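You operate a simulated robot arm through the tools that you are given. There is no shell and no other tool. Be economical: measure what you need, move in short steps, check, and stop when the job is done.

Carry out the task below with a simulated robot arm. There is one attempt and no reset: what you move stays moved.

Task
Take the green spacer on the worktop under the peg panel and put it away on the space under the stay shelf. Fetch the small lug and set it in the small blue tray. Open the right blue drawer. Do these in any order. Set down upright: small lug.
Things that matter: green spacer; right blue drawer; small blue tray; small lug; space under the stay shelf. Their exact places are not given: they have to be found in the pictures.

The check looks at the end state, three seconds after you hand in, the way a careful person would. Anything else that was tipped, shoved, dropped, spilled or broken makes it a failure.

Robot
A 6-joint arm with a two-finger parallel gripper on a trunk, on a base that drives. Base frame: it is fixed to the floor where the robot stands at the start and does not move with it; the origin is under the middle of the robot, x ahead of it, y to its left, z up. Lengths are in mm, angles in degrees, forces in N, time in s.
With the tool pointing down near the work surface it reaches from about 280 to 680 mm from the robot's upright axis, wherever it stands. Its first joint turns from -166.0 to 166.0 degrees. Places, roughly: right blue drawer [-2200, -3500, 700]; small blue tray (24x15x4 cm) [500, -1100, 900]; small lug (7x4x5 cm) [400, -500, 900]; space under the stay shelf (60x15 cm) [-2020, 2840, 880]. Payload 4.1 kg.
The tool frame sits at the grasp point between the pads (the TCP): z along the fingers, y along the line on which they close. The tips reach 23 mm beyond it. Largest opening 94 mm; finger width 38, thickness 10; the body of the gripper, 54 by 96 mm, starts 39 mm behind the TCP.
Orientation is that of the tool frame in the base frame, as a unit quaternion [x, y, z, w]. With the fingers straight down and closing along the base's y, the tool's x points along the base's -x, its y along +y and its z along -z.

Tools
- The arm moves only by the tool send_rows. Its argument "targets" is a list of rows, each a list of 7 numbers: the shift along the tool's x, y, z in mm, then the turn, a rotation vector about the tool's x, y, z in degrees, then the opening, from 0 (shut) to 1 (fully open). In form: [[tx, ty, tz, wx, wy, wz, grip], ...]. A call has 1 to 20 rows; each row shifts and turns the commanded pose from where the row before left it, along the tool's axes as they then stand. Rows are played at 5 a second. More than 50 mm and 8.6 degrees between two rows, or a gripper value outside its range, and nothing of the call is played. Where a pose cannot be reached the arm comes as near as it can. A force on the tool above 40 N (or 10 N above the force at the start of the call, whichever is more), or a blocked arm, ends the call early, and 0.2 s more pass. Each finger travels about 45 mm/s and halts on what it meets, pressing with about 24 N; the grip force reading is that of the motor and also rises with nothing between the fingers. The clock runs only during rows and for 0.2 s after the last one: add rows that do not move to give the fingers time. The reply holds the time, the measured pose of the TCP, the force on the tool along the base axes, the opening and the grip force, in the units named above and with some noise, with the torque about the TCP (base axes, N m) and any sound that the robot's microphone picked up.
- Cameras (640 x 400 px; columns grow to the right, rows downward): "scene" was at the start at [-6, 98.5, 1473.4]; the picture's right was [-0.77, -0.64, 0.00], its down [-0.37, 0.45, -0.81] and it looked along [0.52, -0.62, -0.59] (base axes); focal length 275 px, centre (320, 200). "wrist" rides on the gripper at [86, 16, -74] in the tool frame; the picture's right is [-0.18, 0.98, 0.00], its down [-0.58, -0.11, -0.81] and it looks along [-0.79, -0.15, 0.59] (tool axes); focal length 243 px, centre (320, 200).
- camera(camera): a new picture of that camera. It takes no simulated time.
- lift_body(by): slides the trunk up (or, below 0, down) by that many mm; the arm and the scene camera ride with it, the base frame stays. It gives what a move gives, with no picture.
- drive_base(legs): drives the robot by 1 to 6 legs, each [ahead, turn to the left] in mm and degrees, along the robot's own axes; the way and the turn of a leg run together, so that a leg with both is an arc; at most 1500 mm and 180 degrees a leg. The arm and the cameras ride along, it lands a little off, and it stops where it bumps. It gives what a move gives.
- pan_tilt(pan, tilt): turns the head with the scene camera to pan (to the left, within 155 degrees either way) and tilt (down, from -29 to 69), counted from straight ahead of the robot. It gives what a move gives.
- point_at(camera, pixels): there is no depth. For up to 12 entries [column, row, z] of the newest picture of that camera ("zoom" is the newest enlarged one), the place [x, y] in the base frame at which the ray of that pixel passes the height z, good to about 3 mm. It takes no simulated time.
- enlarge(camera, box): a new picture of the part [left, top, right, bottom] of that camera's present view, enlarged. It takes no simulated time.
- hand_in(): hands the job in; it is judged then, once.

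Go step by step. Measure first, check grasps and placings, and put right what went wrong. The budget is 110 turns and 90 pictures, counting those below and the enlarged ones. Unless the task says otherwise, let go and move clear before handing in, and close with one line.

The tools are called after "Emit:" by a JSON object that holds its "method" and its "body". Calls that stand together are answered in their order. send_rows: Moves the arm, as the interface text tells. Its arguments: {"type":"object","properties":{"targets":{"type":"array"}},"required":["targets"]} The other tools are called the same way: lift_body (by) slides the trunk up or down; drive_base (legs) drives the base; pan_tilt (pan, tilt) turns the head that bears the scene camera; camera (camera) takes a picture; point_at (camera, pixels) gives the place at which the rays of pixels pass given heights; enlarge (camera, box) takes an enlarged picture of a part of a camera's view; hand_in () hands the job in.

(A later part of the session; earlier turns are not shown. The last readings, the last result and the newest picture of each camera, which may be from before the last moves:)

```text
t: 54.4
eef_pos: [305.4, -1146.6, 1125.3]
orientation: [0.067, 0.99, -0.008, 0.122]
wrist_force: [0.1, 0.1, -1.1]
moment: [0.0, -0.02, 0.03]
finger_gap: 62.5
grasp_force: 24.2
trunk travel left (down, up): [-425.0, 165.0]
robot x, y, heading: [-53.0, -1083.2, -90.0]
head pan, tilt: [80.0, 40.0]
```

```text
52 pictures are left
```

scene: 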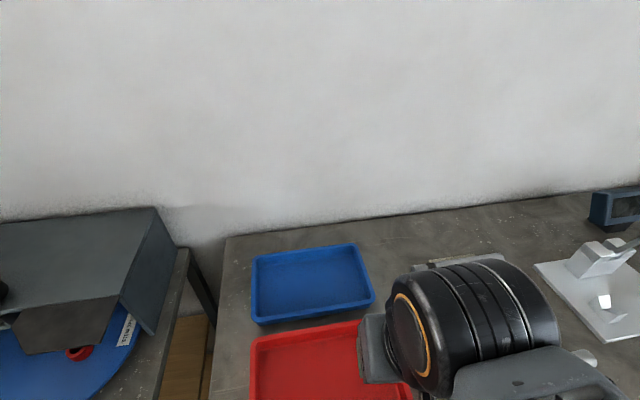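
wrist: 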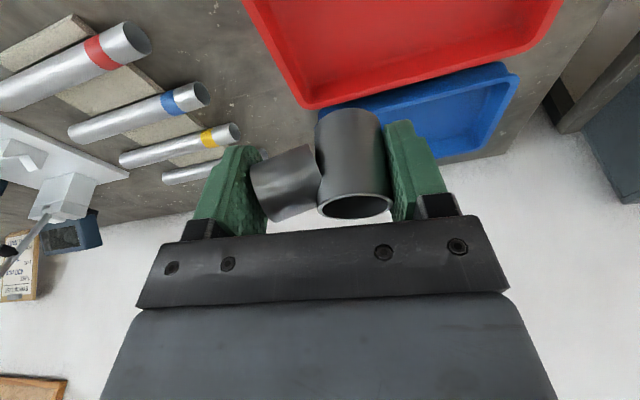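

I'll measure the tray corners at rim and floor heights from the scene view.

Emit:
{"method": "point_at", "body": {"camera": "scene", "pixels": [[252, 256, 930], [356, 244, 930], [374, 292, 930], [254, 316, 930], [262, 312, 895], [370, 291, 895], [310, 275, 900], [348, 258, 900], [265, 262, 900], [370, 350, 930]]}}

Emit:
{"method": "point_at", "body": {"camera": "wrist", "pixels": [[514, 75, 930], [480, 150, 930], [500, 62, 930], [330, 110, 930], [604, 20, 890]]}}

Emit:
{"method": "enlarge", "body": {"camera": "scene", "box": [210, 220, 430, 358]}}

```text
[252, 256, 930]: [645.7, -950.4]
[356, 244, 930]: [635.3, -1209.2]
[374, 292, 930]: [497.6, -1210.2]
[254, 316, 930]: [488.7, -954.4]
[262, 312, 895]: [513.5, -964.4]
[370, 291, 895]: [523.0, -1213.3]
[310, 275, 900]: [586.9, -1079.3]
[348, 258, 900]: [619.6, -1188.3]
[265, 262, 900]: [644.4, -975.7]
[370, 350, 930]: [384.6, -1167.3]
```

```text
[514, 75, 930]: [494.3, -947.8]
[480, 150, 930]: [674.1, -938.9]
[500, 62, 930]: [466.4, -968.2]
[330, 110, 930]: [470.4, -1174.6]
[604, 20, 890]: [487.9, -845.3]
```

```text
2.90 times, centred on (320, 289) of scene
```

zoom: 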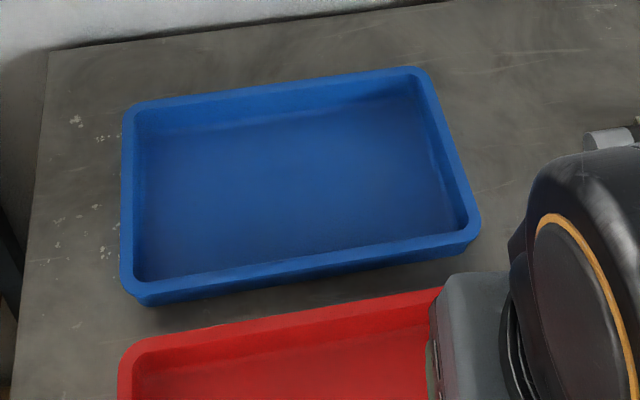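

Tray centre ≈(570,−1080), rim around z 940. I carry the lug over it at z 1040.

Emit:
{"method": "send_rows", "body": {"targets": [[-28.05, 12.96, 17.98, 0, 0, 0, 0.3], [-28.05, 12.96, 17.98, 0, 0, 0, 0.3], [-28.05, 12.96, 17.98, 0, 0, 0, 0.3], [-28.05, 12.96, 17.98, 0, 0, 0, 0.3], [-28.05, 12.96, 17.98, 0, 0, 0, 0.3], [-28.05, 12.96, 17.98, 0, 0, 0, 0.3], [-28.05, 12.96, 17.98, 0, 0, 0, 0.3], [-28.05, 12.96, 17.98, 0, 0, 0, 0.3], [0, 0, 0, 0, 0, 0, 0.3]]}}

Emit:
{"method": "camera", "body": {"camera": "wrist"}}

Emit:
{"method": "camera", "body": {"camera": "scene"}}

```text
t: 56.4
eef_pos: [571.8, -1076.0, 1039.9]
orientation: [0.066, 0.99, -0.008, 0.122]
wrist_force: [-0.4, -0.5, -1.3]
moment: [0.0, -0.01, 0.0]
finger_gap: 62.7
grasp_force: 23.9
trunk travel left (down, up): [-425.0, 165.0]
robot x, y, heading: [-54.0, -1082.5, -90.3]
head pan, tilt: [80.0, 40.0]
```

```text
50 pictures are left
```

wrist: 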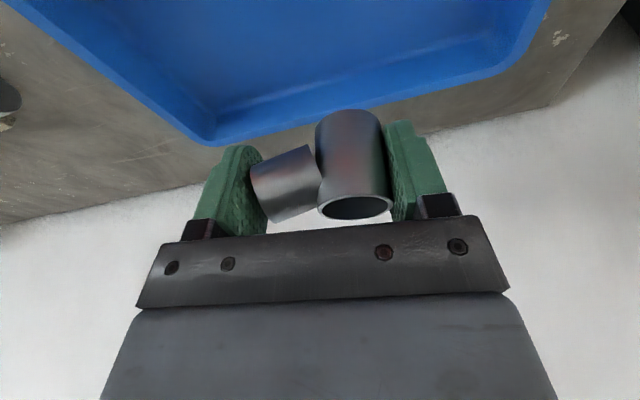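

```text
49 pictures are left
```

scene: 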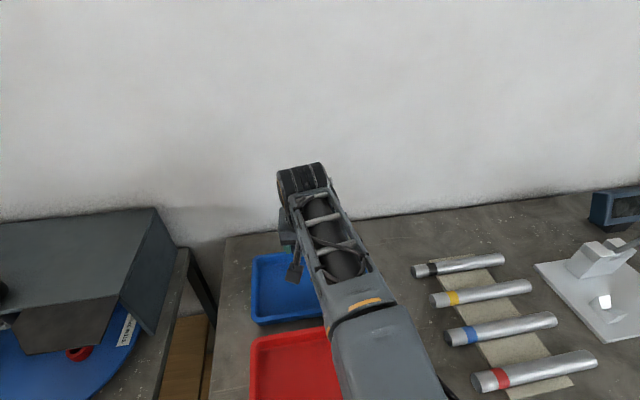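

I check the tray rim from the wrist: far corners at about (208,142) and (500,72).

Emit:
{"method": "point_at", "body": {"camera": "wrist", "pixels": [[210, 143, 940], [505, 72, 940], [350, 105, 940], [215, 108, 905], [490, 40, 905], [110, 100, 940], [543, 10, 940]]}}

```text
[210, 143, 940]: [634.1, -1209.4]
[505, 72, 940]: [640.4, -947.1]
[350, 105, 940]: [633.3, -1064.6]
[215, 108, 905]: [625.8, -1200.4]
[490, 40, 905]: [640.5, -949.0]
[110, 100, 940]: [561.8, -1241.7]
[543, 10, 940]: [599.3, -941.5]
```

Tray spans x≈492–637, y −947…−1209, so centre (565,−1078). I lower vertically 85 mm with a slight −x shift.

Emit:
{"method": "send_rows", "body": {"targets": [[7.7, 0, -1.9, 0, 0, 0, 0.3], [4.85, 0, 19.4, 0, 0, 0, 0.3], [4.85, 0, 19.4, 0, 0, 0, 0.3], [4.85, 0, 19.4, 0, 0, 0, 0.3], [3.6, 0, 14.5, 0, 0, 0, 0.3], [2.4, 0, 9.7, 0, 0, 0, 0.3], [0, 0, 0, 0, 0, 0, 0.3]]}}

Emit:
{"method": "camera", "body": {"camera": "wrist"}}

```text
t: 58.0
eef_pos: [561.4, -1075.4, 956.4]
orientation: [0.067, 0.99, -0.009, 0.122]
wrist_force: [0.3, -0.5, -0.5]
moment: [0.01, 0.02, 0.02]
finger_gap: 62.8
grasp_force: 24.1
trunk travel left (down, up): [-425.0, 165.0]
robot x, y, heading: [-55.1, -1083.5, -90.0]
head pan, tilt: [80.0, 40.0]
```

```text
48 pictures are left
```

wrist: 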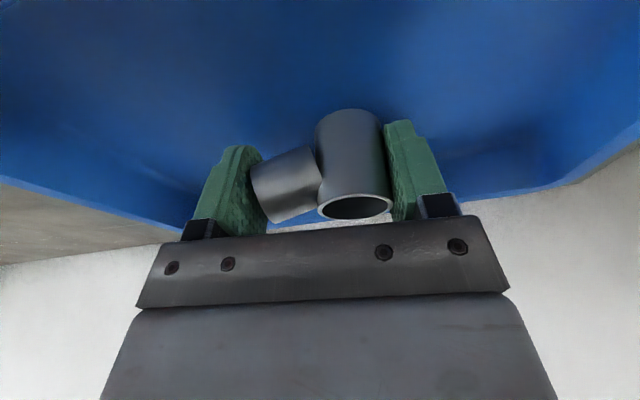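

Still free. I descend in fine steps until the force rises.

Emit:
{"method": "send_rows", "body": {"targets": [[1.2, 0, 4.85, 0, 0, 0, 0.3], [1.2, 0, 4.85, 0, 0, 0, 0.3], [0.5, 0, 2, 0, 0, 0, 0.3]]}}

Emit:
{"method": "send_rows", "body": {"targets": [[0.5, 0, 2, 0, 0, 0, 0.3], [0.5, 0, 2, 0, 0, 0, 0.3]]}}

Emit:
{"method": "send_rows", "body": {"targets": [[0.5, 0, 2, 0, 0, 0, 0.3], [0.5, 0, 2, 0, 0, 0, 0.3]]}}

```text
t: 58.8
eef_pos: [563.4, -1076.5, 950.5]
orientation: [0.067, 0.989, -0.007, 0.129]
wrist_force: [2.6, -1.4, 32.4]
moment: [-0.21, 0.33, -0.05]
finger_gap: 62.8
grasp_force: 23.7
trunk travel left (down, up): [-425.0, 165.0]
robot x, y, heading: [-54.7, -1081.3, -90.1]
head pan, tilt: [80.0, 40.0]
```

```text
t: 59.2
eef_pos: [564.6, -1076.6, 950.8]
orientation: [0.067, 0.989, -0.007, 0.132]
wrist_force: [1.2, 0.2, 12.2]
moment: [-0.42, 0.17, -0.1]
finger_gap: 62.9
grasp_force: 23.9
trunk travel left (down, up): [-425.0, 165.0]
robot x, y, heading: [-54.0, -1081.8, -89.8]
head pan, tilt: [80.0, 40.0]
stopped in row 2: the force on the tool passed its limit (the readings are from after the stop); the commanded pose is now the measured one
```

```text
t: 59.8
eef_pos: [565.0, -1075.9, 951.8]
orientation: [0.067, 0.989, -0.007, 0.135]
wrist_force: [8.0, 1.1, 38.9]
moment: [-0.79, 0.37, 0.09]
finger_gap: 62.7
grasp_force: 23.5
trunk travel left (down, up): [-425.0, 165.0]
robot x, y, heading: [-53.6, -1079.5, -89.7]
head pan, tilt: [80.0, 40.0]
```

Contact found at TCP z≈951 (I pressed a bit much). I back up 3 mm and look before releasing.

Emit:
{"method": "send_rows", "body": {"targets": [[-0.5, 0, -2.5, 0, 0, 0, 0.3], [0, 0, 0, 0, 0, 0, 0.3]]}}

Emit:
{"method": "enlarge", "body": {"camera": "wrist", "box": [160, 60, 480, 260]}}

```text
t: 60.4
eef_pos: [564.9, -1075.9, 950.7]
orientation: [0.068, 0.989, -0.006, 0.133]
wrist_force: [8.2, -0.4, 32.4]
moment: [-0.62, 0.29, 0.27]
finger_gap: 63.1
grasp_force: 24.0
trunk travel left (down, up): [-425.0, 165.0]
robot x, y, heading: [-53.3, -1080.9, -90.1]
head pan, tilt: [80.0, 40.0]
```

```text
2.00 times, centred on (320, 160) of wrist
```

zoom: 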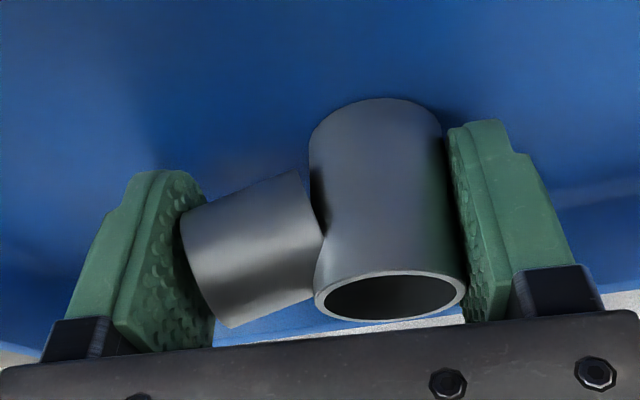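

Still 32 N; I raise in small steps to unload.

Emit:
{"method": "send_rows", "body": {"targets": [[-0.6, 0, -3, 0, 0, 0, 0.3], [0, 0, 0, 0, 0, 0, 0.3]]}}

```text
t: 61.0
eef_pos: [563.9, -1076.3, 950.4]
orientation: [0.067, 0.989, -0.007, 0.131]
wrist_force: [8.4, 1.3, 22.7]
moment: [-0.42, 0.1, 0.13]
finger_gap: 62.6
grasp_force: 23.7
trunk travel left (down, up): [-425.0, 165.0]
robot x, y, heading: [-53.6, -1085.9, -90.3]
head pan, tilt: [80.0, 40.0]
```

Emit:
{"method": "send_rows", "body": {"targets": [[-0.6, 0, -3, 0, 0, 0, 0.3], [0, 0, 0, 0, 0, 0, 0.3]]}}

```text
t: 61.6
eef_pos: [563.0, -1075.8, 951.5]
orientation: [0.067, 0.99, -0.007, 0.125]
wrist_force: [2.7, -0.4, 6.5]
moment: [-0.18, 0.09, 0.03]
finger_gap: 62.9
grasp_force: 24.2
trunk travel left (down, up): [-425.0, 165.0]
robot x, y, heading: [-52.1, -1082.0, -90.1]
head pan, tilt: [80.0, 40.0]
```

Down to 6.5 N with the lug standing on the tray floor. I open slowly.

Emit:
{"method": "send_rows", "body": {"targets": [[0, 0, 0, 0, 0, 0, 0.69], [0, 0, 0, 0, 0, 0, 0.72], [0, 0, 0, 0, 0, 0, 0.76], [0, 0, 0, 0, 0, 0, 0.85], [0, 0, 0, 0, 0, 0, 1], [0, 0, 0, 0, 0, 0, 1], [0, 0, 0, 0, 0, 0, 1]]}}

Emit:
{"method": "enlarge", "body": {"camera": "wrist", "box": [160, 60, 480, 260]}}

```text
t: 63.2
eef_pos: [564.1, -1076.2, 952.9]
orientation: [0.068, 0.989, -0.008, 0.129]
wrist_force: [-1.0, 0.1, -0.2]
moment: [0.02, 0.0, 0.02]
finger_gap: 94.0
grasp_force: 0.1
trunk travel left (down, up): [-425.0, 165.0]
robot x, y, heading: [-54.1, -1081.3, -90.1]
head pan, tilt: [80.0, 40.0]
```

```text
2.00 times, centred on (320, 160) of wrist
```

zoom: 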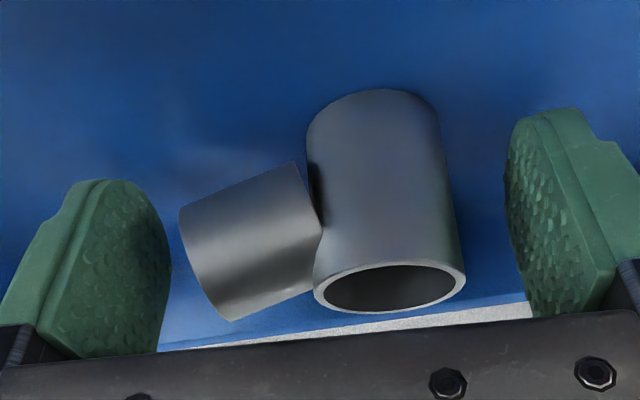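

The lug stands upright and free between the fingers. I retreat up and back.

Emit:
{"method": "send_rows", "body": {"targets": [[0, 0, -10, 0, 0, 0, 1], [0, 0, -25, 0, 0, 0, 1], [0, 0, -30, 0, 0, 0, 1], [0, 0, -35, 0, 0, 0, 1], [0, 0, -40, 0, 0, 0, 1], [0, 0, -40, 0, 0, 0, 1], [40, 0, -20, 0, 0, 0, 1], [40, 0, -10, 0, 0, 0, 1], [40, 0, -10, 0, 0, 0, 1], [40, 0, -10, 0, 0, 0, 1], [0, 0, 0, 0, 0, 0, 1]]}}

Emit:
{"method": "camera", "body": {"camera": "wrist"}}

Emit:
{"method": "camera", "body": {"camera": "scene"}}

```text
t: 65.6
eef_pos: [352.3, -1048.3, 1133.2]
orientation: [0.066, 0.989, -0.007, 0.128]
wrist_force: [-0.7, 0.5, 0.6]
moment: [0.0, -0.04, 0.0]
finger_gap: 93.9
grasp_force: 0.0
trunk travel left (down, up): [-425.0, 165.0]
robot x, y, heading: [-52.7, -1080.2, -89.9]
head pan, tilt: [80.0, 40.0]
```

```text
45 pictures are left
```

wrist: 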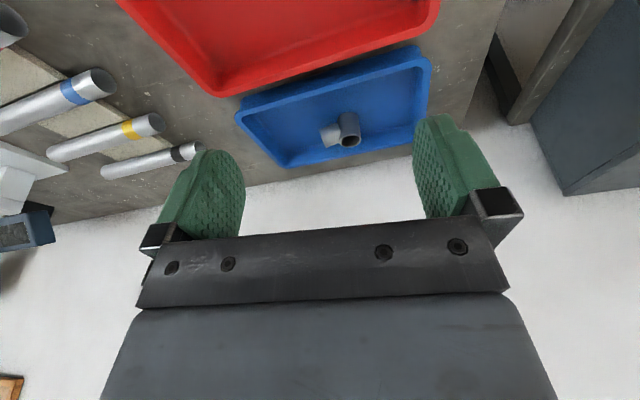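

```text
44 pictures are left
```

scene: 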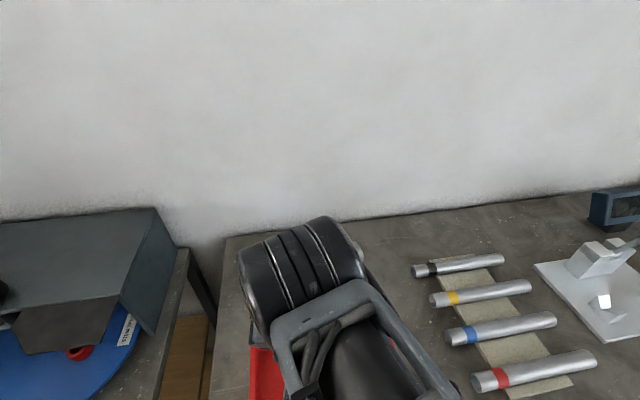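

The lug stands upright in the blue tray at wrist (340,130). Next the drawer: I look toward it (about −125° bearing) to plan the route.

Emit:
{"method": "pan_tilt", "body": {"pan": -45, "tilt": 20}}

Emit:
{"method": "camera", "body": {"camera": "scene"}}

Emit:
{"method": "point_at", "body": {"camera": "scene", "pixels": [[200, 250, 0], [320, 250, 0], [440, 250, 0], [320, 200, 0]]}}

```text
t: 67.7
eef_pos: [353.0, -1049.0, 1133.5]
orientation: [0.068, 0.989, -0.007, 0.129]
wrist_force: [0.5, 0.2, -0.1]
moment: [-0.05, 0.02, 0.02]
finger_gap: 94.4
grasp_force: 0.0
trunk travel left (down, up): [-425.0, 165.0]
robot x, y, heading: [-56.5, -1083.5, -89.9]
head pan, tilt: [-45.0, 20.0]
```

```text
43 pictures are left
```

scene: 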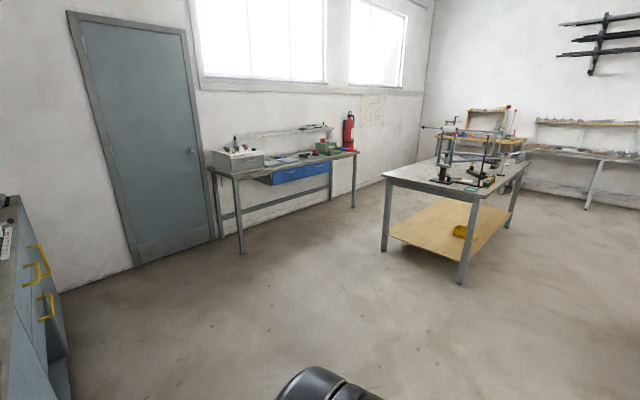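

```text
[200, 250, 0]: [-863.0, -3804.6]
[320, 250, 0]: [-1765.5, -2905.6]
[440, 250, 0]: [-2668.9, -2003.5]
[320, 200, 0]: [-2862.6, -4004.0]
```

I'll get the bench feet, table feet and drawer positions.

Emit:
{"method": "point_at", "body": {"camera": "scene", "pixels": [[243, 253, 0], [354, 208, 0], [462, 284, 0], [385, 251, 0], [274, 185, 700], [303, 180, 700], [330, 175, 700], [303, 172, 760], [209, 168, 880], [357, 152, 880]]}}

Emit:
{"method": "enlarge", "body": {"camera": "scene", "box": [200, 110, 380, 222]}}

```text
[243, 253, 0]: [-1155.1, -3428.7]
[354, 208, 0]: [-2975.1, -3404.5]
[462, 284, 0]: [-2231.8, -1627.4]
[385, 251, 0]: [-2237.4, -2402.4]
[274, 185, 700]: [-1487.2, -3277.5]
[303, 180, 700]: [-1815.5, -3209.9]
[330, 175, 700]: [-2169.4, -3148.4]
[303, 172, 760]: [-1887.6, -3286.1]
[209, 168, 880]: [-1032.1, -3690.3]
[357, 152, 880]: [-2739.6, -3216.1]
```

```text
3.56 times, centred on (290, 166) of scene
```

zoom: 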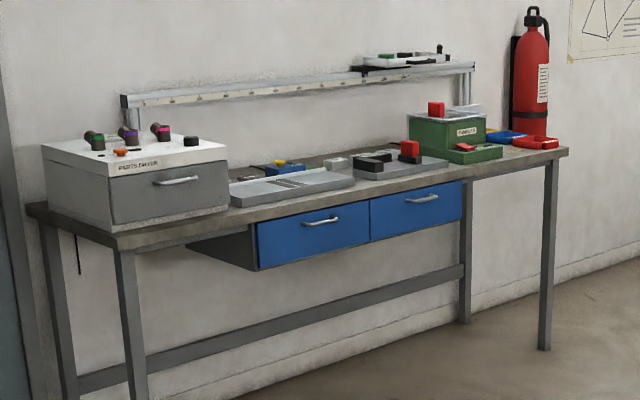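

Bench front is at y≈−3400, right drawer near x −2200. I first swing the arm to the robot's front and yaw the tool to match.

Emit:
{"method": "send_rows", "body": {"targets": [[25.8, -37.3, -6.9, 0, 0, 0, 1], [25.8, -37.3, -6.9, 0, 0, 0, 1], [25.8, -37.3, -6.9, 0, 0, 0, 1], [25.8, -37.3, -6.9, 0, 0, 0, 1], [25.8, -37.3, -6.9, 0, 0, 0, 1], [25.8, -37.3, -6.9, 0, 0, 0, 1], [25.8, -37.3, -6.9, 0, 0, 0, 1], [25.8, -37.3, -6.9, 0, 0, 0, 1], [25.8, -37.3, -6.9, 0, 0, 0, 1], [25.8, -37.3, -6.9, 0, 0, 0, 1], [25.8, -37.3, -6.9, 0, 0, 0, 1], [25.8, -37.3, -6.9, 0, 0, 0, 1], [25.8, -37.3, -6.9, 0, 0, 0, 1]]}}

Emit:
{"method": "send_rows", "body": {"targets": [[0, 0, 0, 2.09, 0, 7.93, 1], [0, 0, 0, 2.09, 0, 7.93, 1], [0, 0, 0, 2.09, 0, 7.93, 1], [0, 0, 0, 2.09, 0, 7.93, 1], [0, 0, 0, 2.09, 0, 7.93, 1], [0, 0, 0, 2.09, 0, 7.93, 1], [0, 0, 0, 2.09, 0, 7.93, 1], [0, 0, 0, 2.09, 0, 7.93, 1], [0, 0, 0, 2.09, 0, 7.93, 1], [0, 0, 0, 2.09, 0, 7.93, 1]]}}

```text
t: 70.5
eef_pos: [-56.3, -1484.1, 1134.1]
orientation: [0.066, 0.989, -0.007, 0.129]
wrist_force: [-0.5, -0.8, 0.5]
moment: [-0.02, 0.01, 0.0]
finger_gap: 94.1
grasp_force: 0.1
trunk travel left (down, up): [-425.0, 165.0]
robot x, y, heading: [-54.5, -1084.1, -90.0]
head pan, tilt: [-45.0, 20.0]
```

```text
t: 72.7
eef_pos: [-56.9, -1482.1, 1133.7]
orientation: [0.7, 0.703, -0.09, 0.09]
wrist_force: [-0.3, -0.2, 0.6]
moment: [0.01, -0.01, 0.0]
finger_gap: 94.0
grasp_force: 0.0
trunk travel left (down, up): [-425.0, 165.0]
robot x, y, heading: [-52.0, -1081.7, -89.7]
head pan, tilt: [-45.0, 20.0]
```

Arm is in front. Now drive toward (−1930,−2830): turn right 47°, 2560 mm in two legs, and turn back to −90.

Emit:
{"method": "drive_base", "body": {"legs": [[0, -47], [1280, 0], [1280, 0], [0, 47]]}}

Emit:
{"method": "pan_tilt", "body": {"pan": -30, "tilt": 45}}

Emit:
{"method": "camera", "body": {"camera": "scene"}}

```text
t: 74.4
eef_pos: [-215.5, -1447.7, 1133.8]
orientation: [0.828, 0.547, -0.105, 0.07]
wrist_force: [-0.1, 0.0, 0.2]
moment: [0.04, -0.02, 0.02]
finger_gap: 94.2
grasp_force: 0.0
trunk travel left (down, up): [-425.0, 165.0]
robot x, y, heading: [-52.5, -1082.9, -113.0]
head pan, tilt: [-45.0, 20.0]
stopped in leg 1: the robot was blocked; the commanded pose is now the measured one
```

```text
t: 75.3
eef_pos: [-216.0, -1446.9, 1135.1]
orientation: [0.828, 0.546, -0.106, 0.07]
wrist_force: [1.0, 0.3, -0.5]
moment: [-0.05, 0.02, 0.02]
finger_gap: 93.7
grasp_force: 0.0
trunk travel left (down, up): [-425.0, 165.0]
robot x, y, heading: [-57.5, -1082.4, -112.9]
head pan, tilt: [-30.0, 45.0]
```

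```text
41 pictures are left
```

scene: 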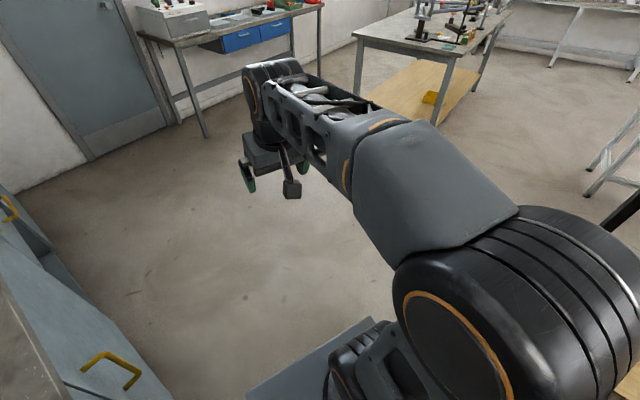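

The rear corner touched the counter at heading −113. Driving ahead moves it off; then I turn the rest with more space.

Emit:
{"method": "drive_base", "body": {"legs": [[550, 0], [0, -25], [1000, 0]]}}

Emit:
{"method": "pan_tilt", "body": {"pan": 100, "tilt": 25}}

Emit:
{"method": "camera", "body": {"camera": "scene"}}

```text
t: 84.5
eef_pos: [-1297.5, -2542.1, 1134.3]
orientation: [0.922, 0.366, -0.118, 0.048]
wrist_force: [0.5, 0.6, -1.0]
moment: [-0.01, -0.03, 0.03]
finger_gap: 94.2
grasp_force: 0.1
trunk travel left (down, up): [-425.0, 165.0]
robot x, y, heading: [-1004.7, -2271.5, -136.6]
head pan, tilt: [-30.0, 45.0]
```

```text
t: 86.6
eef_pos: [-1296.0, -2542.2, 1133.5]
orientation: [0.922, 0.366, -0.118, 0.048]
wrist_force: [-0.4, 0.0, -0.5]
moment: [-0.01, -0.01, 0.01]
finger_gap: 93.8
grasp_force: 0.1
trunk travel left (down, up): [-425.0, 165.0]
robot x, y, heading: [-1002.1, -2270.4, -136.6]
head pan, tilt: [100.0, 25.0]
```

```text
40 pictures are left
```

scene: 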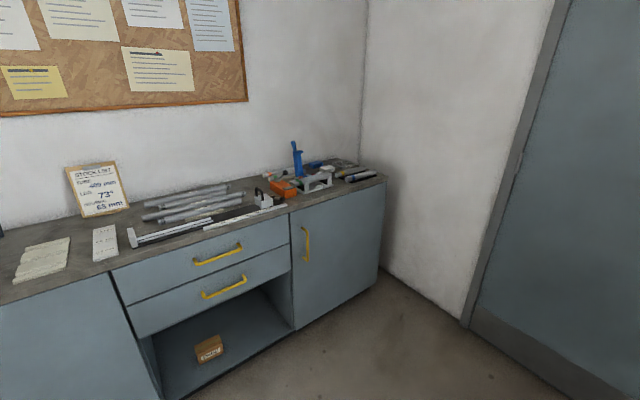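

The counter looks undisturbed. I drive on to about (−1930,−2820) and face the drawer bench.

Emit:
{"method": "drive_base", "body": {"legs": [[0, -12.5], [1080, 0], [0, 59]]}}

Emit:
{"method": "pan_tilt", "body": {"pan": -25, "tilt": 42}}

Emit:
{"method": "camera", "body": {"camera": "scene"}}

Emit:
{"method": "camera", "body": {"camera": "wrist"}}

```text
t: 95.6
eef_pos: [-1952.5, -3218.9, 1134.6]
orientation: [0.705, 0.698, -0.089, 0.09]
wrist_force: [0.8, -0.9, -0.6]
moment: [0.03, 0.01, 0.0]
finger_gap: 94.3
grasp_force: 0.0
trunk travel left (down, up): [-425.0, 165.0]
robot x, y, heading: [-1945.2, -2818.8, -90.7]
head pan, tilt: [100.0, 25.0]
```

```text
t: 97.7
eef_pos: [-1952.2, -3218.3, 1132.4]
orientation: [0.705, 0.698, -0.09, 0.09]
wrist_force: [0.9, 0.3, 0.4]
moment: [0.0, 0.02, 0.01]
finger_gap: 94.0
grasp_force: 0.0
trunk travel left (down, up): [-425.0, 165.0]
robot x, y, heading: [-1944.5, -2816.5, -90.8]
head pan, tilt: [-25.0, 42.0]
```

```text
39 pictures are left
```

scene: 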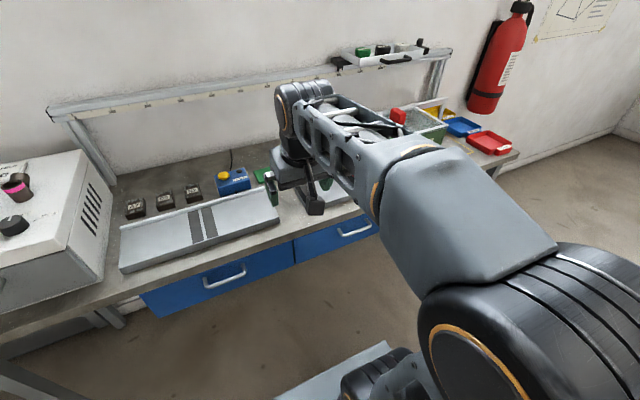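

```text
38 pictures are left
```

wrist: 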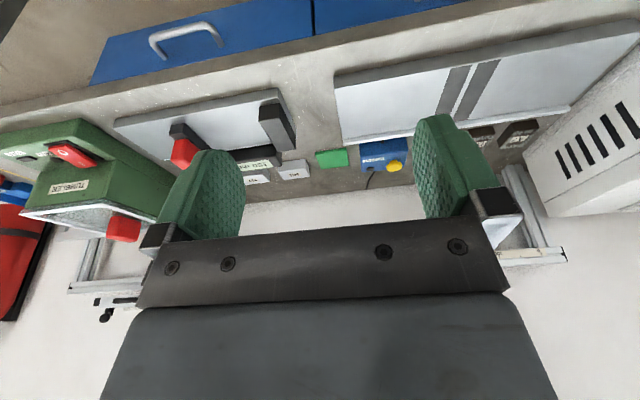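

The right drawer's handle appears at scene (355,230) and wrist (186,35). I triangulate it.

Emit:
{"method": "point_at", "body": {"camera": "scene", "pixels": [[355, 232, 700], [355, 232, 780], [338, 234, 740], [372, 227, 740], [294, 238, 780], [302, 262, 700], [300, 240, 860]]}}

Emit:
{"method": "point_at", "body": {"camera": "wrist", "pixels": [[185, 27, 700], [185, 27, 780], [152, 40, 740], [221, 30, 740], [312, 35, 780], [312, 1, 700], [320, 60, 880]]}}

Emit:
{"method": "enlarge", "body": {"camera": "scene", "box": [270, 190, 400, 272]}}

```text
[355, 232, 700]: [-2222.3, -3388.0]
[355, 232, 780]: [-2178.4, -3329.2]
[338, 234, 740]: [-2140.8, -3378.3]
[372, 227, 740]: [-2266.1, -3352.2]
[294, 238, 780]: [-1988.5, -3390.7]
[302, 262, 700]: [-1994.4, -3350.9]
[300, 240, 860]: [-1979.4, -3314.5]
```

```text
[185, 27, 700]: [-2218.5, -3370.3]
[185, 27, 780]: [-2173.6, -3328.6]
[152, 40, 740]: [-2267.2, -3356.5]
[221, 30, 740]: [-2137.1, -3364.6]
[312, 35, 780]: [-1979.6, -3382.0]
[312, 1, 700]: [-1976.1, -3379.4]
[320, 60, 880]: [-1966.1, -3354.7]
```

```text
4.88 times, centred on (335, 231) of scene
```

zoom: 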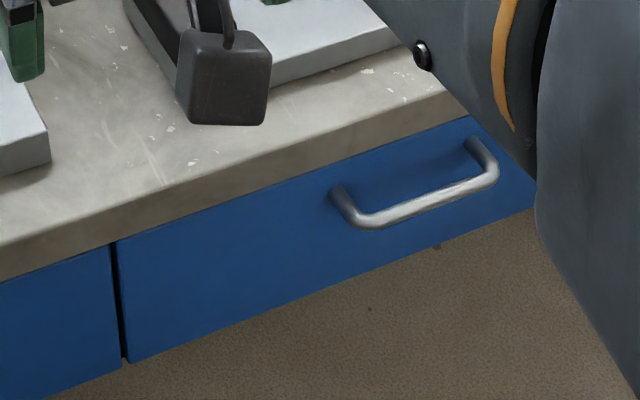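

Triangulation: handle bar centre ≈(−2188,−3340,765), bar along x. I'll back up 120 mm for reach, lower the trunk 300 mm, then pitch the tool horizontal and roll it so the fingers close vertically.

Emit:
{"method": "drive_base", "body": {"legs": [[-120, 0]]}}

Emit:
{"method": "lift_body", "body": {"by": -300}}

Emit:
{"method": "send_rows", "body": {"targets": [[0, 0, 0, 0, -8.38, 0, 1], [0, 0, 0, 0, -8.38, 0, 1], [0, 0, 0, 0, -8.38, 0, 1], [0, 0, 0, 0, -8.38, 0, 1], [0, 0, 0, 0, -8.38, 0, 1], [0, 0, 0, 0, -8.38, 0, 1], [0, 0, 0, 0, -8.38, 0, 1], [0, 0, 0, 0, -8.38, 0, 1], [0, 0, 0, 0, -8.38, 0, 1], [0, 0, 0, 0, 0, 0, 1]]}}

```text
t: 98.9
eef_pos: [-1950.6, -3094.5, 1134.1]
orientation: [0.705, 0.698, -0.089, 0.09]
wrist_force: [0.8, -1.0, -1.2]
moment: [-0.01, -0.01, 0.01]
finger_gap: 94.1
grasp_force: 0.0
trunk travel left (down, up): [-425.0, 165.0]
robot x, y, heading: [-1940.3, -2695.6, -90.6]
head pan, tilt: [-25.0, 42.0]
```

```text
t: 101.9
eef_pos: [-1951.4, -3094.7, 834.7]
orientation: [0.705, 0.698, -0.091, 0.09]
wrist_force: [-0.2, 0.7, 0.6]
moment: [0.05, 0.0, -0.04]
finger_gap: 94.2
grasp_force: 0.0
trunk travel left (down, up): [-125.0, 465.0]
robot x, y, heading: [-1946.6, -2696.3, -90.7]
head pan, tilt: [-25.0, 42.0]
```

```text
t: 104.1
eef_pos: [-1950.5, -3127.9, 849.3]
orientation: [0.525, 0.517, -0.484, 0.472]
wrist_force: [0.4, -0.2, -0.4]
moment: [-0.02, 0.0, -0.02]
finger_gap: 94.1
grasp_force: 0.0
out of reach, approached as far as the arm can: row 7, 8, 9
trunk travel left (down, up): [-125.0, 465.0]
robot x, y, heading: [-1941.6, -2697.2, -90.6]
head pan, tilt: [-25.0, 42.0]
```

Nearly horizontal; the rest was limited by reach so close in. I move out to the pre-grasp point (−2188,−3265,765) and roll 90°.

Emit:
{"method": "send_rows", "body": {"targets": [[10, -33.9, 24.3, 0, 0, 0, 1], [10, -33.9, 24.3, 0, 0, 0, 1], [10, -33.9, 24.3, 0, 0, 0, 1], [10, -33.9, 24.3, 0, 0, 0, 1], [10, -33.9, 24.3, 0, 0, 0, 1], [10, -33.9, 24.3, 0, 0, 0, 1], [10, -33.9, 24.3, 0, 0, 0, 1], [0, 0, 0, 0, 0, 0, 1]]}}

Emit:
{"method": "send_rows", "body": {"targets": [[0, 0, 0, 0, 0, 8.2, 1], [0, 0, 0, 0, 0, 8.2, 1], [0, 0, 0, 0, 0, 8.2, 1], [0, 0, 0, 0, 0, 8.2, 1], [0, 0, 0, 0, 0, 8.2, 1], [0, 0, 0, 0, 0, 8.2, 1], [0, 0, 0, 0, 0, 8.2, 1], [0, 0, 0, 0, 0, 8.2, 1], [0, 0, 0, 0, 0, 8.2, 1], [0, 0, 0, 0, 0, 8.2, 1], [0, 0, 0, 0, 0, 8, 1], [0, 0, 0, 0, 0, 0, 1]]}}

Emit:
{"method": "camera", "body": {"camera": "wrist"}}

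Emit:
{"method": "camera", "body": {"camera": "scene"}}

```text
t: 105.9
eef_pos: [-2194.0, -3280.8, 782.6]
orientation: [0.521, 0.509, -0.492, 0.478]
wrist_force: [0.6, -1.1, -0.5]
moment: [-0.05, -0.01, -0.01]
finger_gap: 94.1
grasp_force: 0.0
trunk travel left (down, up): [-125.0, 465.0]
robot x, y, heading: [-1943.2, -2693.1, -90.5]
head pan, tilt: [-25.0, 42.0]
```

```text
t: 108.5
eef_pos: [-2194.4, -3278.9, 780.4]
orientation: [0.728, -0.008, -0.009, 0.686]
wrist_force: [0.1, 0.2, 0.7]
moment: [-0.02, 0.0, 0.01]
finger_gap: 94.0
grasp_force: 0.2
trunk travel left (down, up): [-125.0, 465.0]
robot x, y, heading: [-1944.2, -2696.5, -90.6]
head pan, tilt: [-25.0, 42.0]
```

```text
36 pictures are left
```

wrist: 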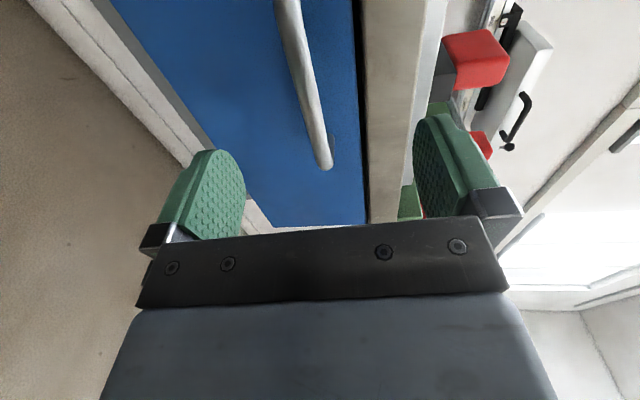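

```text
35 pictures are left
```

scene: 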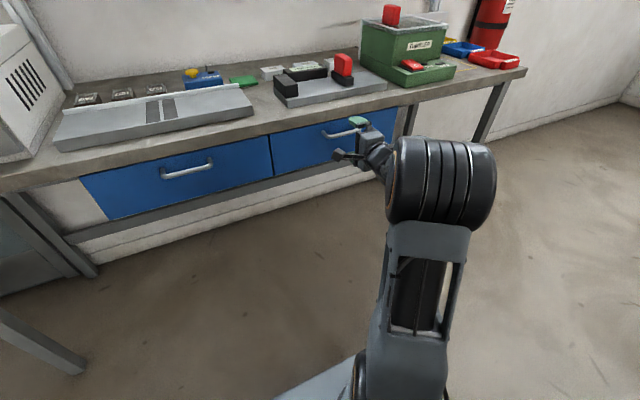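

The handle bar is at cols 285–325, slightly below the aim line, and the upper finger when fully open would meet the bench edge (col ~365+). I narrow the opening to 0.4 and advance 35 mm.

Emit:
{"method": "send_rows", "body": {"targets": [[0, -3, 0, 0, 0, 0, 0.7], [0, 0, 0, 0, 0, 0, 0.4], [0, 0, 0, 0, 0, 0, 0.4], [0, 0, 0, 0, 0, 0, 0.4], [0, 0, 15, 0, 0, 0, 0.4], [0, 0, 15, 0, 0, 0, 0.4], [0, 0, 0, 0, 0, 0, 0.4]]}}

Emit:
{"method": "camera", "body": {"camera": "wrist"}}

```text
t: 110.1
eef_pos: [-2194.2, -3309.2, 776.4]
orientation: [0.728, -0.008, -0.01, 0.686]
wrist_force: [0.6, 0.3, -0.3]
moment: [0.0, -0.03, 0.03]
finger_gap: 37.5
grasp_force: 0.0
trunk travel left (down, up): [-125.0, 465.0]
robot x, y, heading: [-1941.4, -2695.9, -90.7]
head pan, tilt: [-25.0, 42.0]
```

```text
34 pictures are left
```

wrist: 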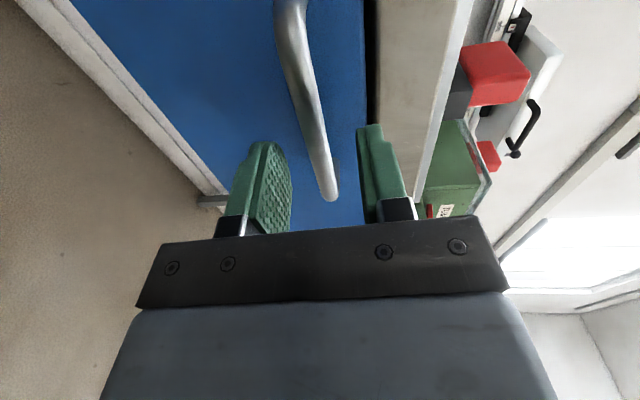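

The bar lies between the fingers at row 145, col ~318, matching the aim. I advance 16 mm and close.

Emit:
{"method": "send_rows", "body": {"targets": [[0, 0, 8, 0, 0, 0, 0.4], [0, 0, 8, 0, 0, 0, 0.4], [0, 0, 0, 0, 0, 0, 0.25], [0, 0, 0, 0, 0, 0, 0.1], [0, 0, 0, 0, 0, 0, 0], [0, 0, 0, 0, 0, 0, 0], [0, 0, 0, 0, 0, 0, 0]]}}

Emit:
{"method": "camera", "body": {"camera": "wrist"}}

```text
t: 111.7
eef_pos: [-2193.1, -3325.4, 772.5]
orientation: [0.729, -0.009, -0.009, 0.685]
wrist_force: [2.0, 4.7, -11.5]
moment: [0.16, -0.07, 0.0]
finger_gap: 11.8
grasp_force: 44.9
trunk travel left (down, up): [-125.0, 465.0]
robot x, y, heading: [-1942.7, -2690.6, -90.7]
head pan, tilt: [-25.0, 42.0]
```

```text
33 pictures are left
```

wrist: 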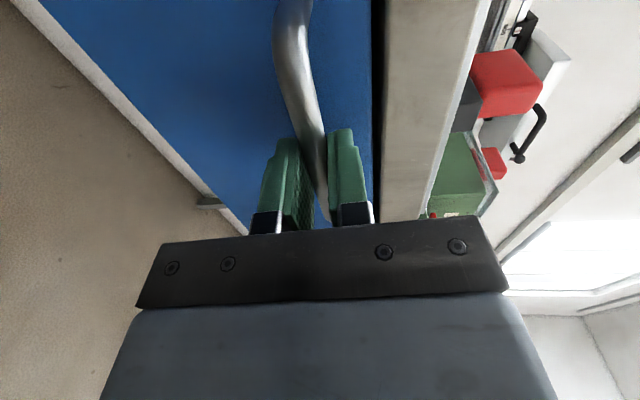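

Bar gripped (11.8 mm, 45 N). I relax the vertical load and pull straight back.

Emit:
{"method": "send_rows", "body": {"targets": [[0, -1.5, 0, 0, 0, 0, 0], [0, -0.6, -10, 0, 0, 0, 0], [0, -0.9, -15, 0, 0, 0, 0], [0, -0.9, -15, 0, 0, 0, 0], [0, 0, 0, 0, 0, 0, 0]]}}

Emit:
{"method": "camera", "body": {"camera": "scene"}}

```text
t: 112.9
eef_pos: [-2192.5, -3286.3, 773.0]
orientation: [0.728, -0.008, -0.01, 0.686]
wrist_force: [-4.3, 1.0, -7.3]
moment: [0.11, -0.23, 1.16]
finger_gap: 11.7
grasp_force: 45.4
trunk travel left (down, up): [-125.0, 465.0]
robot x, y, heading: [-1940.6, -2697.4, -90.6]
head pan, tilt: [-25.0, 42.0]
```

```text
32 pictures are left
```

scene: 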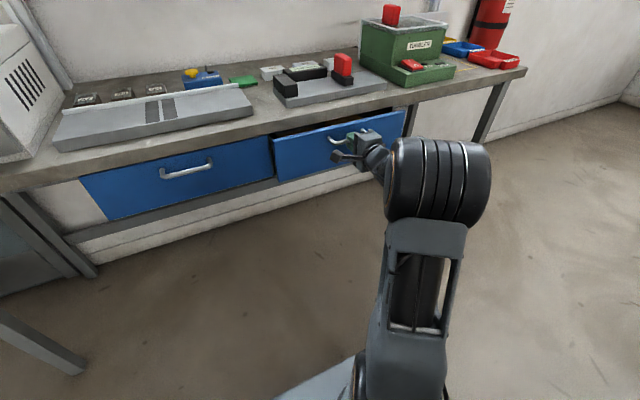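

The drawer is sliding open. I pull 60 mm more with the arm, then back the base up 130 mm while holding.

Emit:
{"method": "send_rows", "body": {"targets": [[0, -0.9, -15, 0, 0, 0, 0], [0, -0.9, -15, 0, 0, 0, 0], [0, -0.9, -15, 0, 0, 0, 0], [0, -0.9, -15, 0, 0, 0, 0], [0, 0, 0, 0, 0, 0, 0]]}}

Emit:
{"method": "drive_base", "body": {"legs": [[-130, 0]]}}

Emit:
{"method": "camera", "body": {"camera": "scene"}}

```text
t: 114.1
eef_pos: [-2193.8, -3224.8, 773.3]
orientation: [0.727, -0.009, -0.009, 0.686]
wrist_force: [-13.5, 0.0, -1.0]
moment: [-0.02, 0.17, -1.52]
finger_gap: 11.8
grasp_force: 44.4
trunk travel left (down, up): [-125.0, 465.0]
robot x, y, heading: [-1942.4, -2698.3, -90.7]
head pan, tilt: [-25.0, 42.0]
```

```text
t: 115.4
eef_pos: [-2192.3, -3095.7, 773.2]
orientation: [0.727, -0.008, -0.008, 0.687]
wrist_force: [-34.3, -0.8, 6.6]
moment: [-0.05, 0.34, -0.39]
finger_gap: 11.7
grasp_force: 44.9
trunk travel left (down, up): [-125.0, 465.0]
robot x, y, heading: [-1940.0, -2565.9, -90.6]
head pan, tilt: [-25.0, 42.0]
```

```text
31 pictures are left
```

scene: 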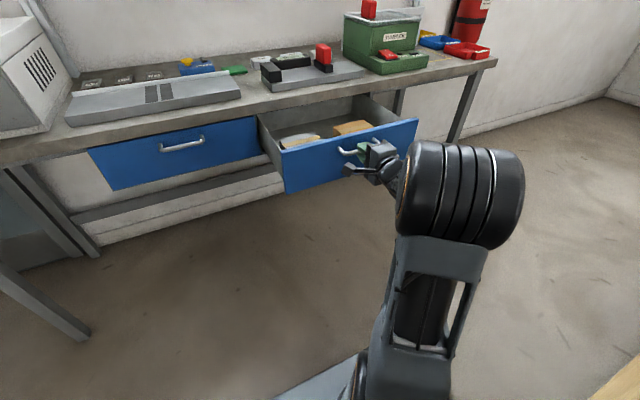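

It's open about 230 mm. I relieve the sideways load and draw it a bit further to be safe.

Emit:
{"method": "send_rows", "body": {"targets": [[-3, 0, 0, 0, 0, 0, 0], [-3, 0, 0, 0, 0, 0, 0]]}}

Emit:
{"method": "drive_base", "body": {"legs": [[-60, 0]]}}

```text
t: 116.0
eef_pos: [-2191.7, -3096.3, 772.5]
orientation: [0.727, -0.005, -0.008, 0.687]
wrist_force: [25.6, -0.6, -1.6]
moment: [0.04, -0.76, -0.3]
finger_gap: 11.4
grasp_force: 45.1
trunk travel left (down, up): [-125.0, 465.0]
robot x, y, heading: [-1941.5, -2566.3, -90.5]
head pan, tilt: [-25.0, 42.0]
```

```text
t: 117.0
eef_pos: [-2194.6, -3035.5, 772.4]
orientation: [0.727, -0.008, -0.009, 0.687]
wrist_force: [-0.3, -0.1, -0.3]
moment: [-0.03, -0.01, -0.01]
finger_gap: 0.1
grasp_force: 42.5
trunk travel left (down, up): [-125.0, 465.0]
robot x, y, heading: [-1939.4, -2509.0, -90.8]
head pan, tilt: [-25.0, 42.0]
```

The fingers slid off the bar (gap 0), so it likely hit its stop. I check.

Emit:
{"method": "camera", "body": {"camera": "scene"}}

Emit:
{"method": "point_at", "body": {"camera": "scene", "pixels": [[320, 160, 772], [345, 155, 772]]}}

```text
30 pictures are left
```

scene: 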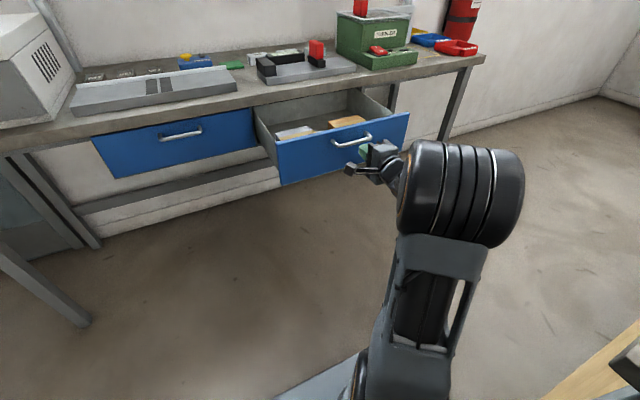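

```text
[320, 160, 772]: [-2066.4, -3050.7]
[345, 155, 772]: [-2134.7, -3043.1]
```

The right drawer is open to its stop and undisturbed. I raise the trunk and bring the arm to centre, undoing the roll and pitch.

Emit:
{"method": "lift_body", "body": {"by": 300}}

Emit:
{"method": "send_rows", "body": {"targets": [[40, 0, 0, 0, 0, 0, 0.5], [45, 0, 0, 0, 0, 0, 1], [45, 0, 0, 0, 0, -8.2, 1], [0, 0, 0, 0, 0, -8.2, 1], [0, 0, 0, 0, 0, -8.2, 1], [0, 0, 0, 0, 0, -8.2, 1], [0, 0, 0, 0, 0, -8.2, 1], [0, 0, 0, 0, 0, -8.2, 1], [0, 0, 0, 0, 0, -8.2, 1], [0, 0, 0, 0, 0, -8.2, 1], [0, 0, 0, 0, 0, -8.2, 1], [0, 0, 0, 0, 0, -8.2, 1], [0, 0, 0, 0, 0, -8, 1], [0, 0, 0, 0, 0, 0, 1]]}}

Emit:
{"method": "send_rows", "body": {"targets": [[0, 40, 0, 0, 8.3, 0, 1], [0, 40, 0, 0, 8.3, 0, 1], [0, 40, 0, 0, 8.3, 0, 1], [0, 0, 0, 0, 8.3, 0, 1], [0, 0, 0, 0, 8.3, 0, 1], [0, 0, 0, 0, 8.3, 0, 1], [0, 0, 0, 0, 8.3, 0, 1], [0, 0, 0, 0, 8.3, 0, 1], [0, 0, 0, 0, 8.3, 0, 1], [0, 0, 0, 0, 8.3, 0, 1], [0, 0, 0, 0, 4, 0, 1], [0, 0, 0, 0, 0, 0, 1]]}}

```text
t: 120.0
eef_pos: [-2196.2, -3035.1, 1073.6]
orientation: [0.727, -0.008, -0.009, 0.686]
wrist_force: [-0.4, -0.7, 1.0]
moment: [-0.01, 0.03, 0.02]
finger_gap: 0.0
grasp_force: 42.3
trunk travel left (down, up): [-425.0, 165.0]
robot x, y, heading: [-1940.0, -2503.0, -90.5]
head pan, tilt: [-25.0, 42.0]
```

```text
t: 123.0
eef_pos: [-2064.8, -3037.1, 1073.6]
orientation: [0.52, 0.51, -0.492, 0.478]
wrist_force: [-0.8, 0.3, -0.6]
moment: [-0.04, 0.0, 0.0]
finger_gap: 94.4
grasp_force: 0.0
trunk travel left (down, up): [-425.0, 165.0]
robot x, y, heading: [-1943.2, -2502.6, -90.8]
head pan, tilt: [-25.0, 42.0]
```

```text
t: 125.6
eef_pos: [-1939.0, -3041.2, 1073.0]
orientation: [0.716, 0.698, 0.001, -0.003]
wrist_force: [0.0, -0.6, -0.1]
moment: [-0.01, 0.03, 0.01]
finger_gap: 94.2
grasp_force: 0.0
out of reach, approached as far as the arm can: row 4
trunk travel left (down, up): [-425.0, 165.0]
robot x, y, heading: [-1940.6, -2508.1, -90.8]
head pan, tilt: [-25.0, 42.0]
```

Tool is down in front. I retract the arm and drive back: forward 250, turn left ~131°, then ~2280 mm toward (−190,−1300).

Emit:
{"method": "send_rows", "body": {"targets": [[40, 0, -20, 0, 0, 0, 1], [40, 0, -20, 0, 0, 0, 1], [40, 0, -20, 0, 0, 0, 1], [10, 0, 0, 0, 0, 0, 1]]}}

Emit:
{"method": "drive_base", "body": {"legs": [[250, 0], [0, 130.6], [1140, 0], [1138, 0]]}}

```text
t: 126.6
eef_pos: [-1937.1, -2912.6, 1133.5]
orientation: [0.716, 0.698, 0.0, -0.002]
wrist_force: [-1.0, 1.1, -0.3]
moment: [-0.01, 0.02, -0.02]
finger_gap: 93.7
grasp_force: 0.1
trunk travel left (down, up): [-425.0, 165.0]
robot x, y, heading: [-1942.8, -2505.3, -90.6]
head pan, tilt: [-25.0, 42.0]
```

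```text
t: 144.6
eef_pos: [91.3, -1028.4, 1132.0]
orientation: [-0.339, 0.941, -0.003, -0.002]
wrist_force: [-0.1, 0.2, 0.4]
moment: [0.01, -0.01, 0.0]
finger_gap: 94.3
grasp_force: 0.0
trunk travel left (down, up): [-425.0, 165.0]
robot x, y, heading: [-213.9, -1296.0, 40.2]
head pan, tilt: [-25.0, 42.0]
```

Arrived at (−214,−1296). Turn to ~88°, drive 1190 mm, then turn right to face the bench.

Emit:
{"method": "drive_base", "body": {"legs": [[0, 47.8], [1190, 0], [0, -88], [80, 0]]}}

Emit:
{"method": "pan_tilt", "body": {"pan": -15, "tilt": 45}}

Emit:
{"method": "camera", "body": {"camera": "scene"}}

Emit:
{"method": "camera", "body": {"camera": "wrist"}}

```text
t: 157.2
eef_pos: [326.0, -103.0, 1132.9]
orientation: [0.008, 1.0, -0.002, -0.003]
wrist_force: [0.4, 0.9, -0.6]
moment: [-0.01, 0.0, -0.03]
finger_gap: 94.2
grasp_force: 0.1
trunk travel left (down, up): [-425.0, 165.0]
robot x, y, heading: [-81.7, -108.4, -0.5]
head pan, tilt: [-25.0, 42.0]
```

```text
t: 157.9
eef_pos: [327.0, -103.1, 1133.0]
orientation: [0.009, 1.0, -0.001, -0.003]
wrist_force: [-0.1, 0.4, -0.8]
moment: [0.02, 0.03, -0.02]
finger_gap: 94.1
grasp_force: 0.0
trunk travel left (down, up): [-425.0, 165.0]
robot x, y, heading: [-84.1, -111.6, -0.4]
head pan, tilt: [-15.0, 45.0]
```

```text
29 pictures are left
```

scene: 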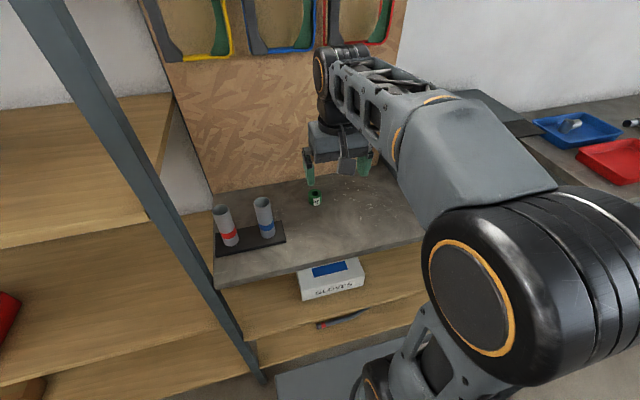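

```text
28 pictures are left
```

wrist: 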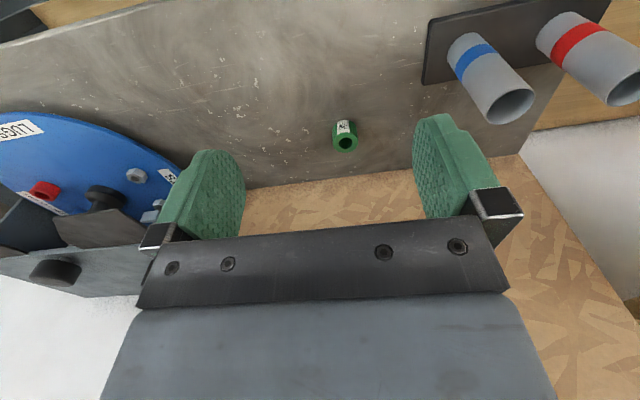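

The green spacer is a small upright cylinder at scene (315,199) and wrist (345,137). I triangulate.

Emit:
{"method": "point_at", "body": {"camera": "scene", "pixels": [[315, 205, 880], [315, 205, 900], [315, 193, 900], [315, 193, 930]]}}

Emit:
{"method": "point_at", "body": {"camera": "wrist", "pixels": [[345, 121, 880], [345, 121, 900], [345, 143, 900], [345, 143, 930]]}}

Emit:
{"method": "enlarge", "body": {"camera": "wrist", "box": [285, 95, 405, 170]}}

Emit:
{"method": "enlarge", "body": {"camera": "scene", "box": [275, 170, 355, 220]}}

```text
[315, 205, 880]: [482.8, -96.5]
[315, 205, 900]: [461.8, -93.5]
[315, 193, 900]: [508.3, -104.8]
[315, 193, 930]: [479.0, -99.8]
```

```text
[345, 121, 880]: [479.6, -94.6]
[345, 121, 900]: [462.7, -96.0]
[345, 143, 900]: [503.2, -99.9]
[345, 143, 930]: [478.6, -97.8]
```

```text
5.33 times, centred on (345, 132) of wrist
```

zoom: 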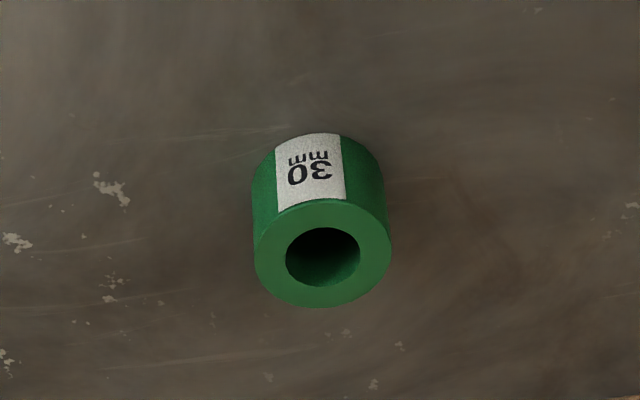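

```text
8.00 times, centred on (315, 195) of scene
```

zoom: 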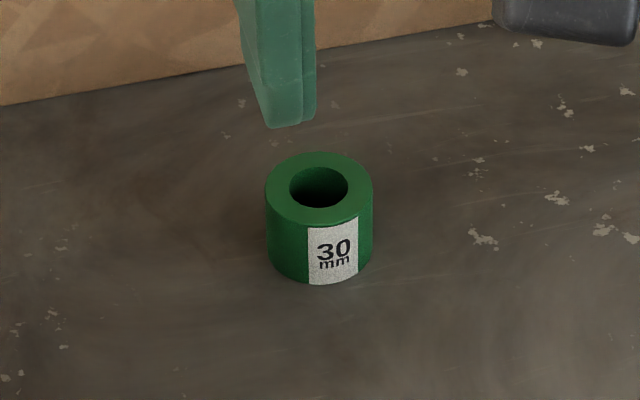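

Spacer centre ≈(497,−100), standing z 880–910, Ø≈37. I'll grip it with the tool tilted 30° (useful under the shelf later), pre-grasp first.

Emit:
{"method": "send_rows", "body": {"targets": [[0, 0, 0, 0, -7.5, 0, 1], [0, 0, 0, 0, -7.5, 0, 1], [0, 0, 0, 0, -7.5, 0, 1], [0, 0, 0, 0, -7.5, 0, 1], [-9.2, 0.75, 39.1, 0, 0, 0, 0.8], [-9.2, 0.75, 39.1, 0, 0, 0, 0.8], [-9.2, 0.75, 39.1, 0, 0, 0, 0.8], [-9.2, 0.75, 39.1, 0, 0, 0, 0.8], [0, 0, 0, 0, 0, 0, 0.8]]}}

Emit:
{"method": "camera", "body": {"camera": "wrist"}}

Emit:
{"method": "point_at", "body": {"camera": "wrist", "pixels": [[320, 50, 880], [320, 50, 910], [320, 100, 880], [320, 100, 910]]}}

```text
t: 159.9
eef_pos: [435.5, -100.4, 1015.0]
orientation: [0.008, 0.966, -0.004, 0.257]
wrist_force: [0.6, 0.8, 1.2]
moment: [-0.04, 0.04, 0.02]
finger_gap: 75.4
grasp_force: 0.1
trunk travel left (down, up): [-425.0, 165.0]
robot x, y, heading: [-80.8, -110.0, -0.4]
head pan, tilt: [-15.0, 45.0]
```

```text
25 pictures are left
```

wrist: 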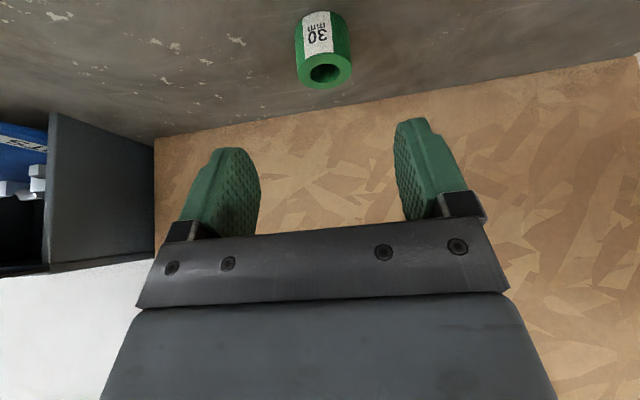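

```text
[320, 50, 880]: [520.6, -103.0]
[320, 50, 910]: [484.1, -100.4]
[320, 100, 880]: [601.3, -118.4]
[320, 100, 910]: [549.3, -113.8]
```

Refined: spacer centre ≈(491,−99), z≈887–917. It lies straight on the approach axis; I advance 80 mm then creep.

Emit:
{"method": "send_rows", "body": {"targets": [[0, 0.7, 40, 0, 0, 0, 0.8], [0, 0.7, 40, 0, 0, 0, 0.8], [0, 0, 15, 0, 0, 0, 0.8], [0, 0, 0, 0, 0, 0, 0.8]]}}

Emit:
{"method": "camera", "body": {"camera": "wrist"}}

```text
t: 160.9
eef_pos: [483.8, -101.1, 931.9]
orientation: [0.009, 0.967, -0.004, 0.256]
wrist_force: [0.3, 0.1, 0.1]
moment: [0.0, -0.01, -0.02]
finger_gap: 75.1
grasp_force: 0.0
trunk travel left (down, up): [-425.0, 165.0]
robot x, y, heading: [-81.0, -105.1, -0.2]
head pan, tilt: [-15.0, 45.0]
```

```text
24 pictures are left
```

wrist: 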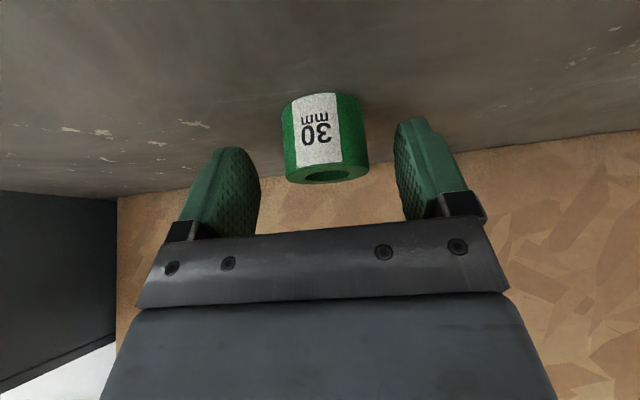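

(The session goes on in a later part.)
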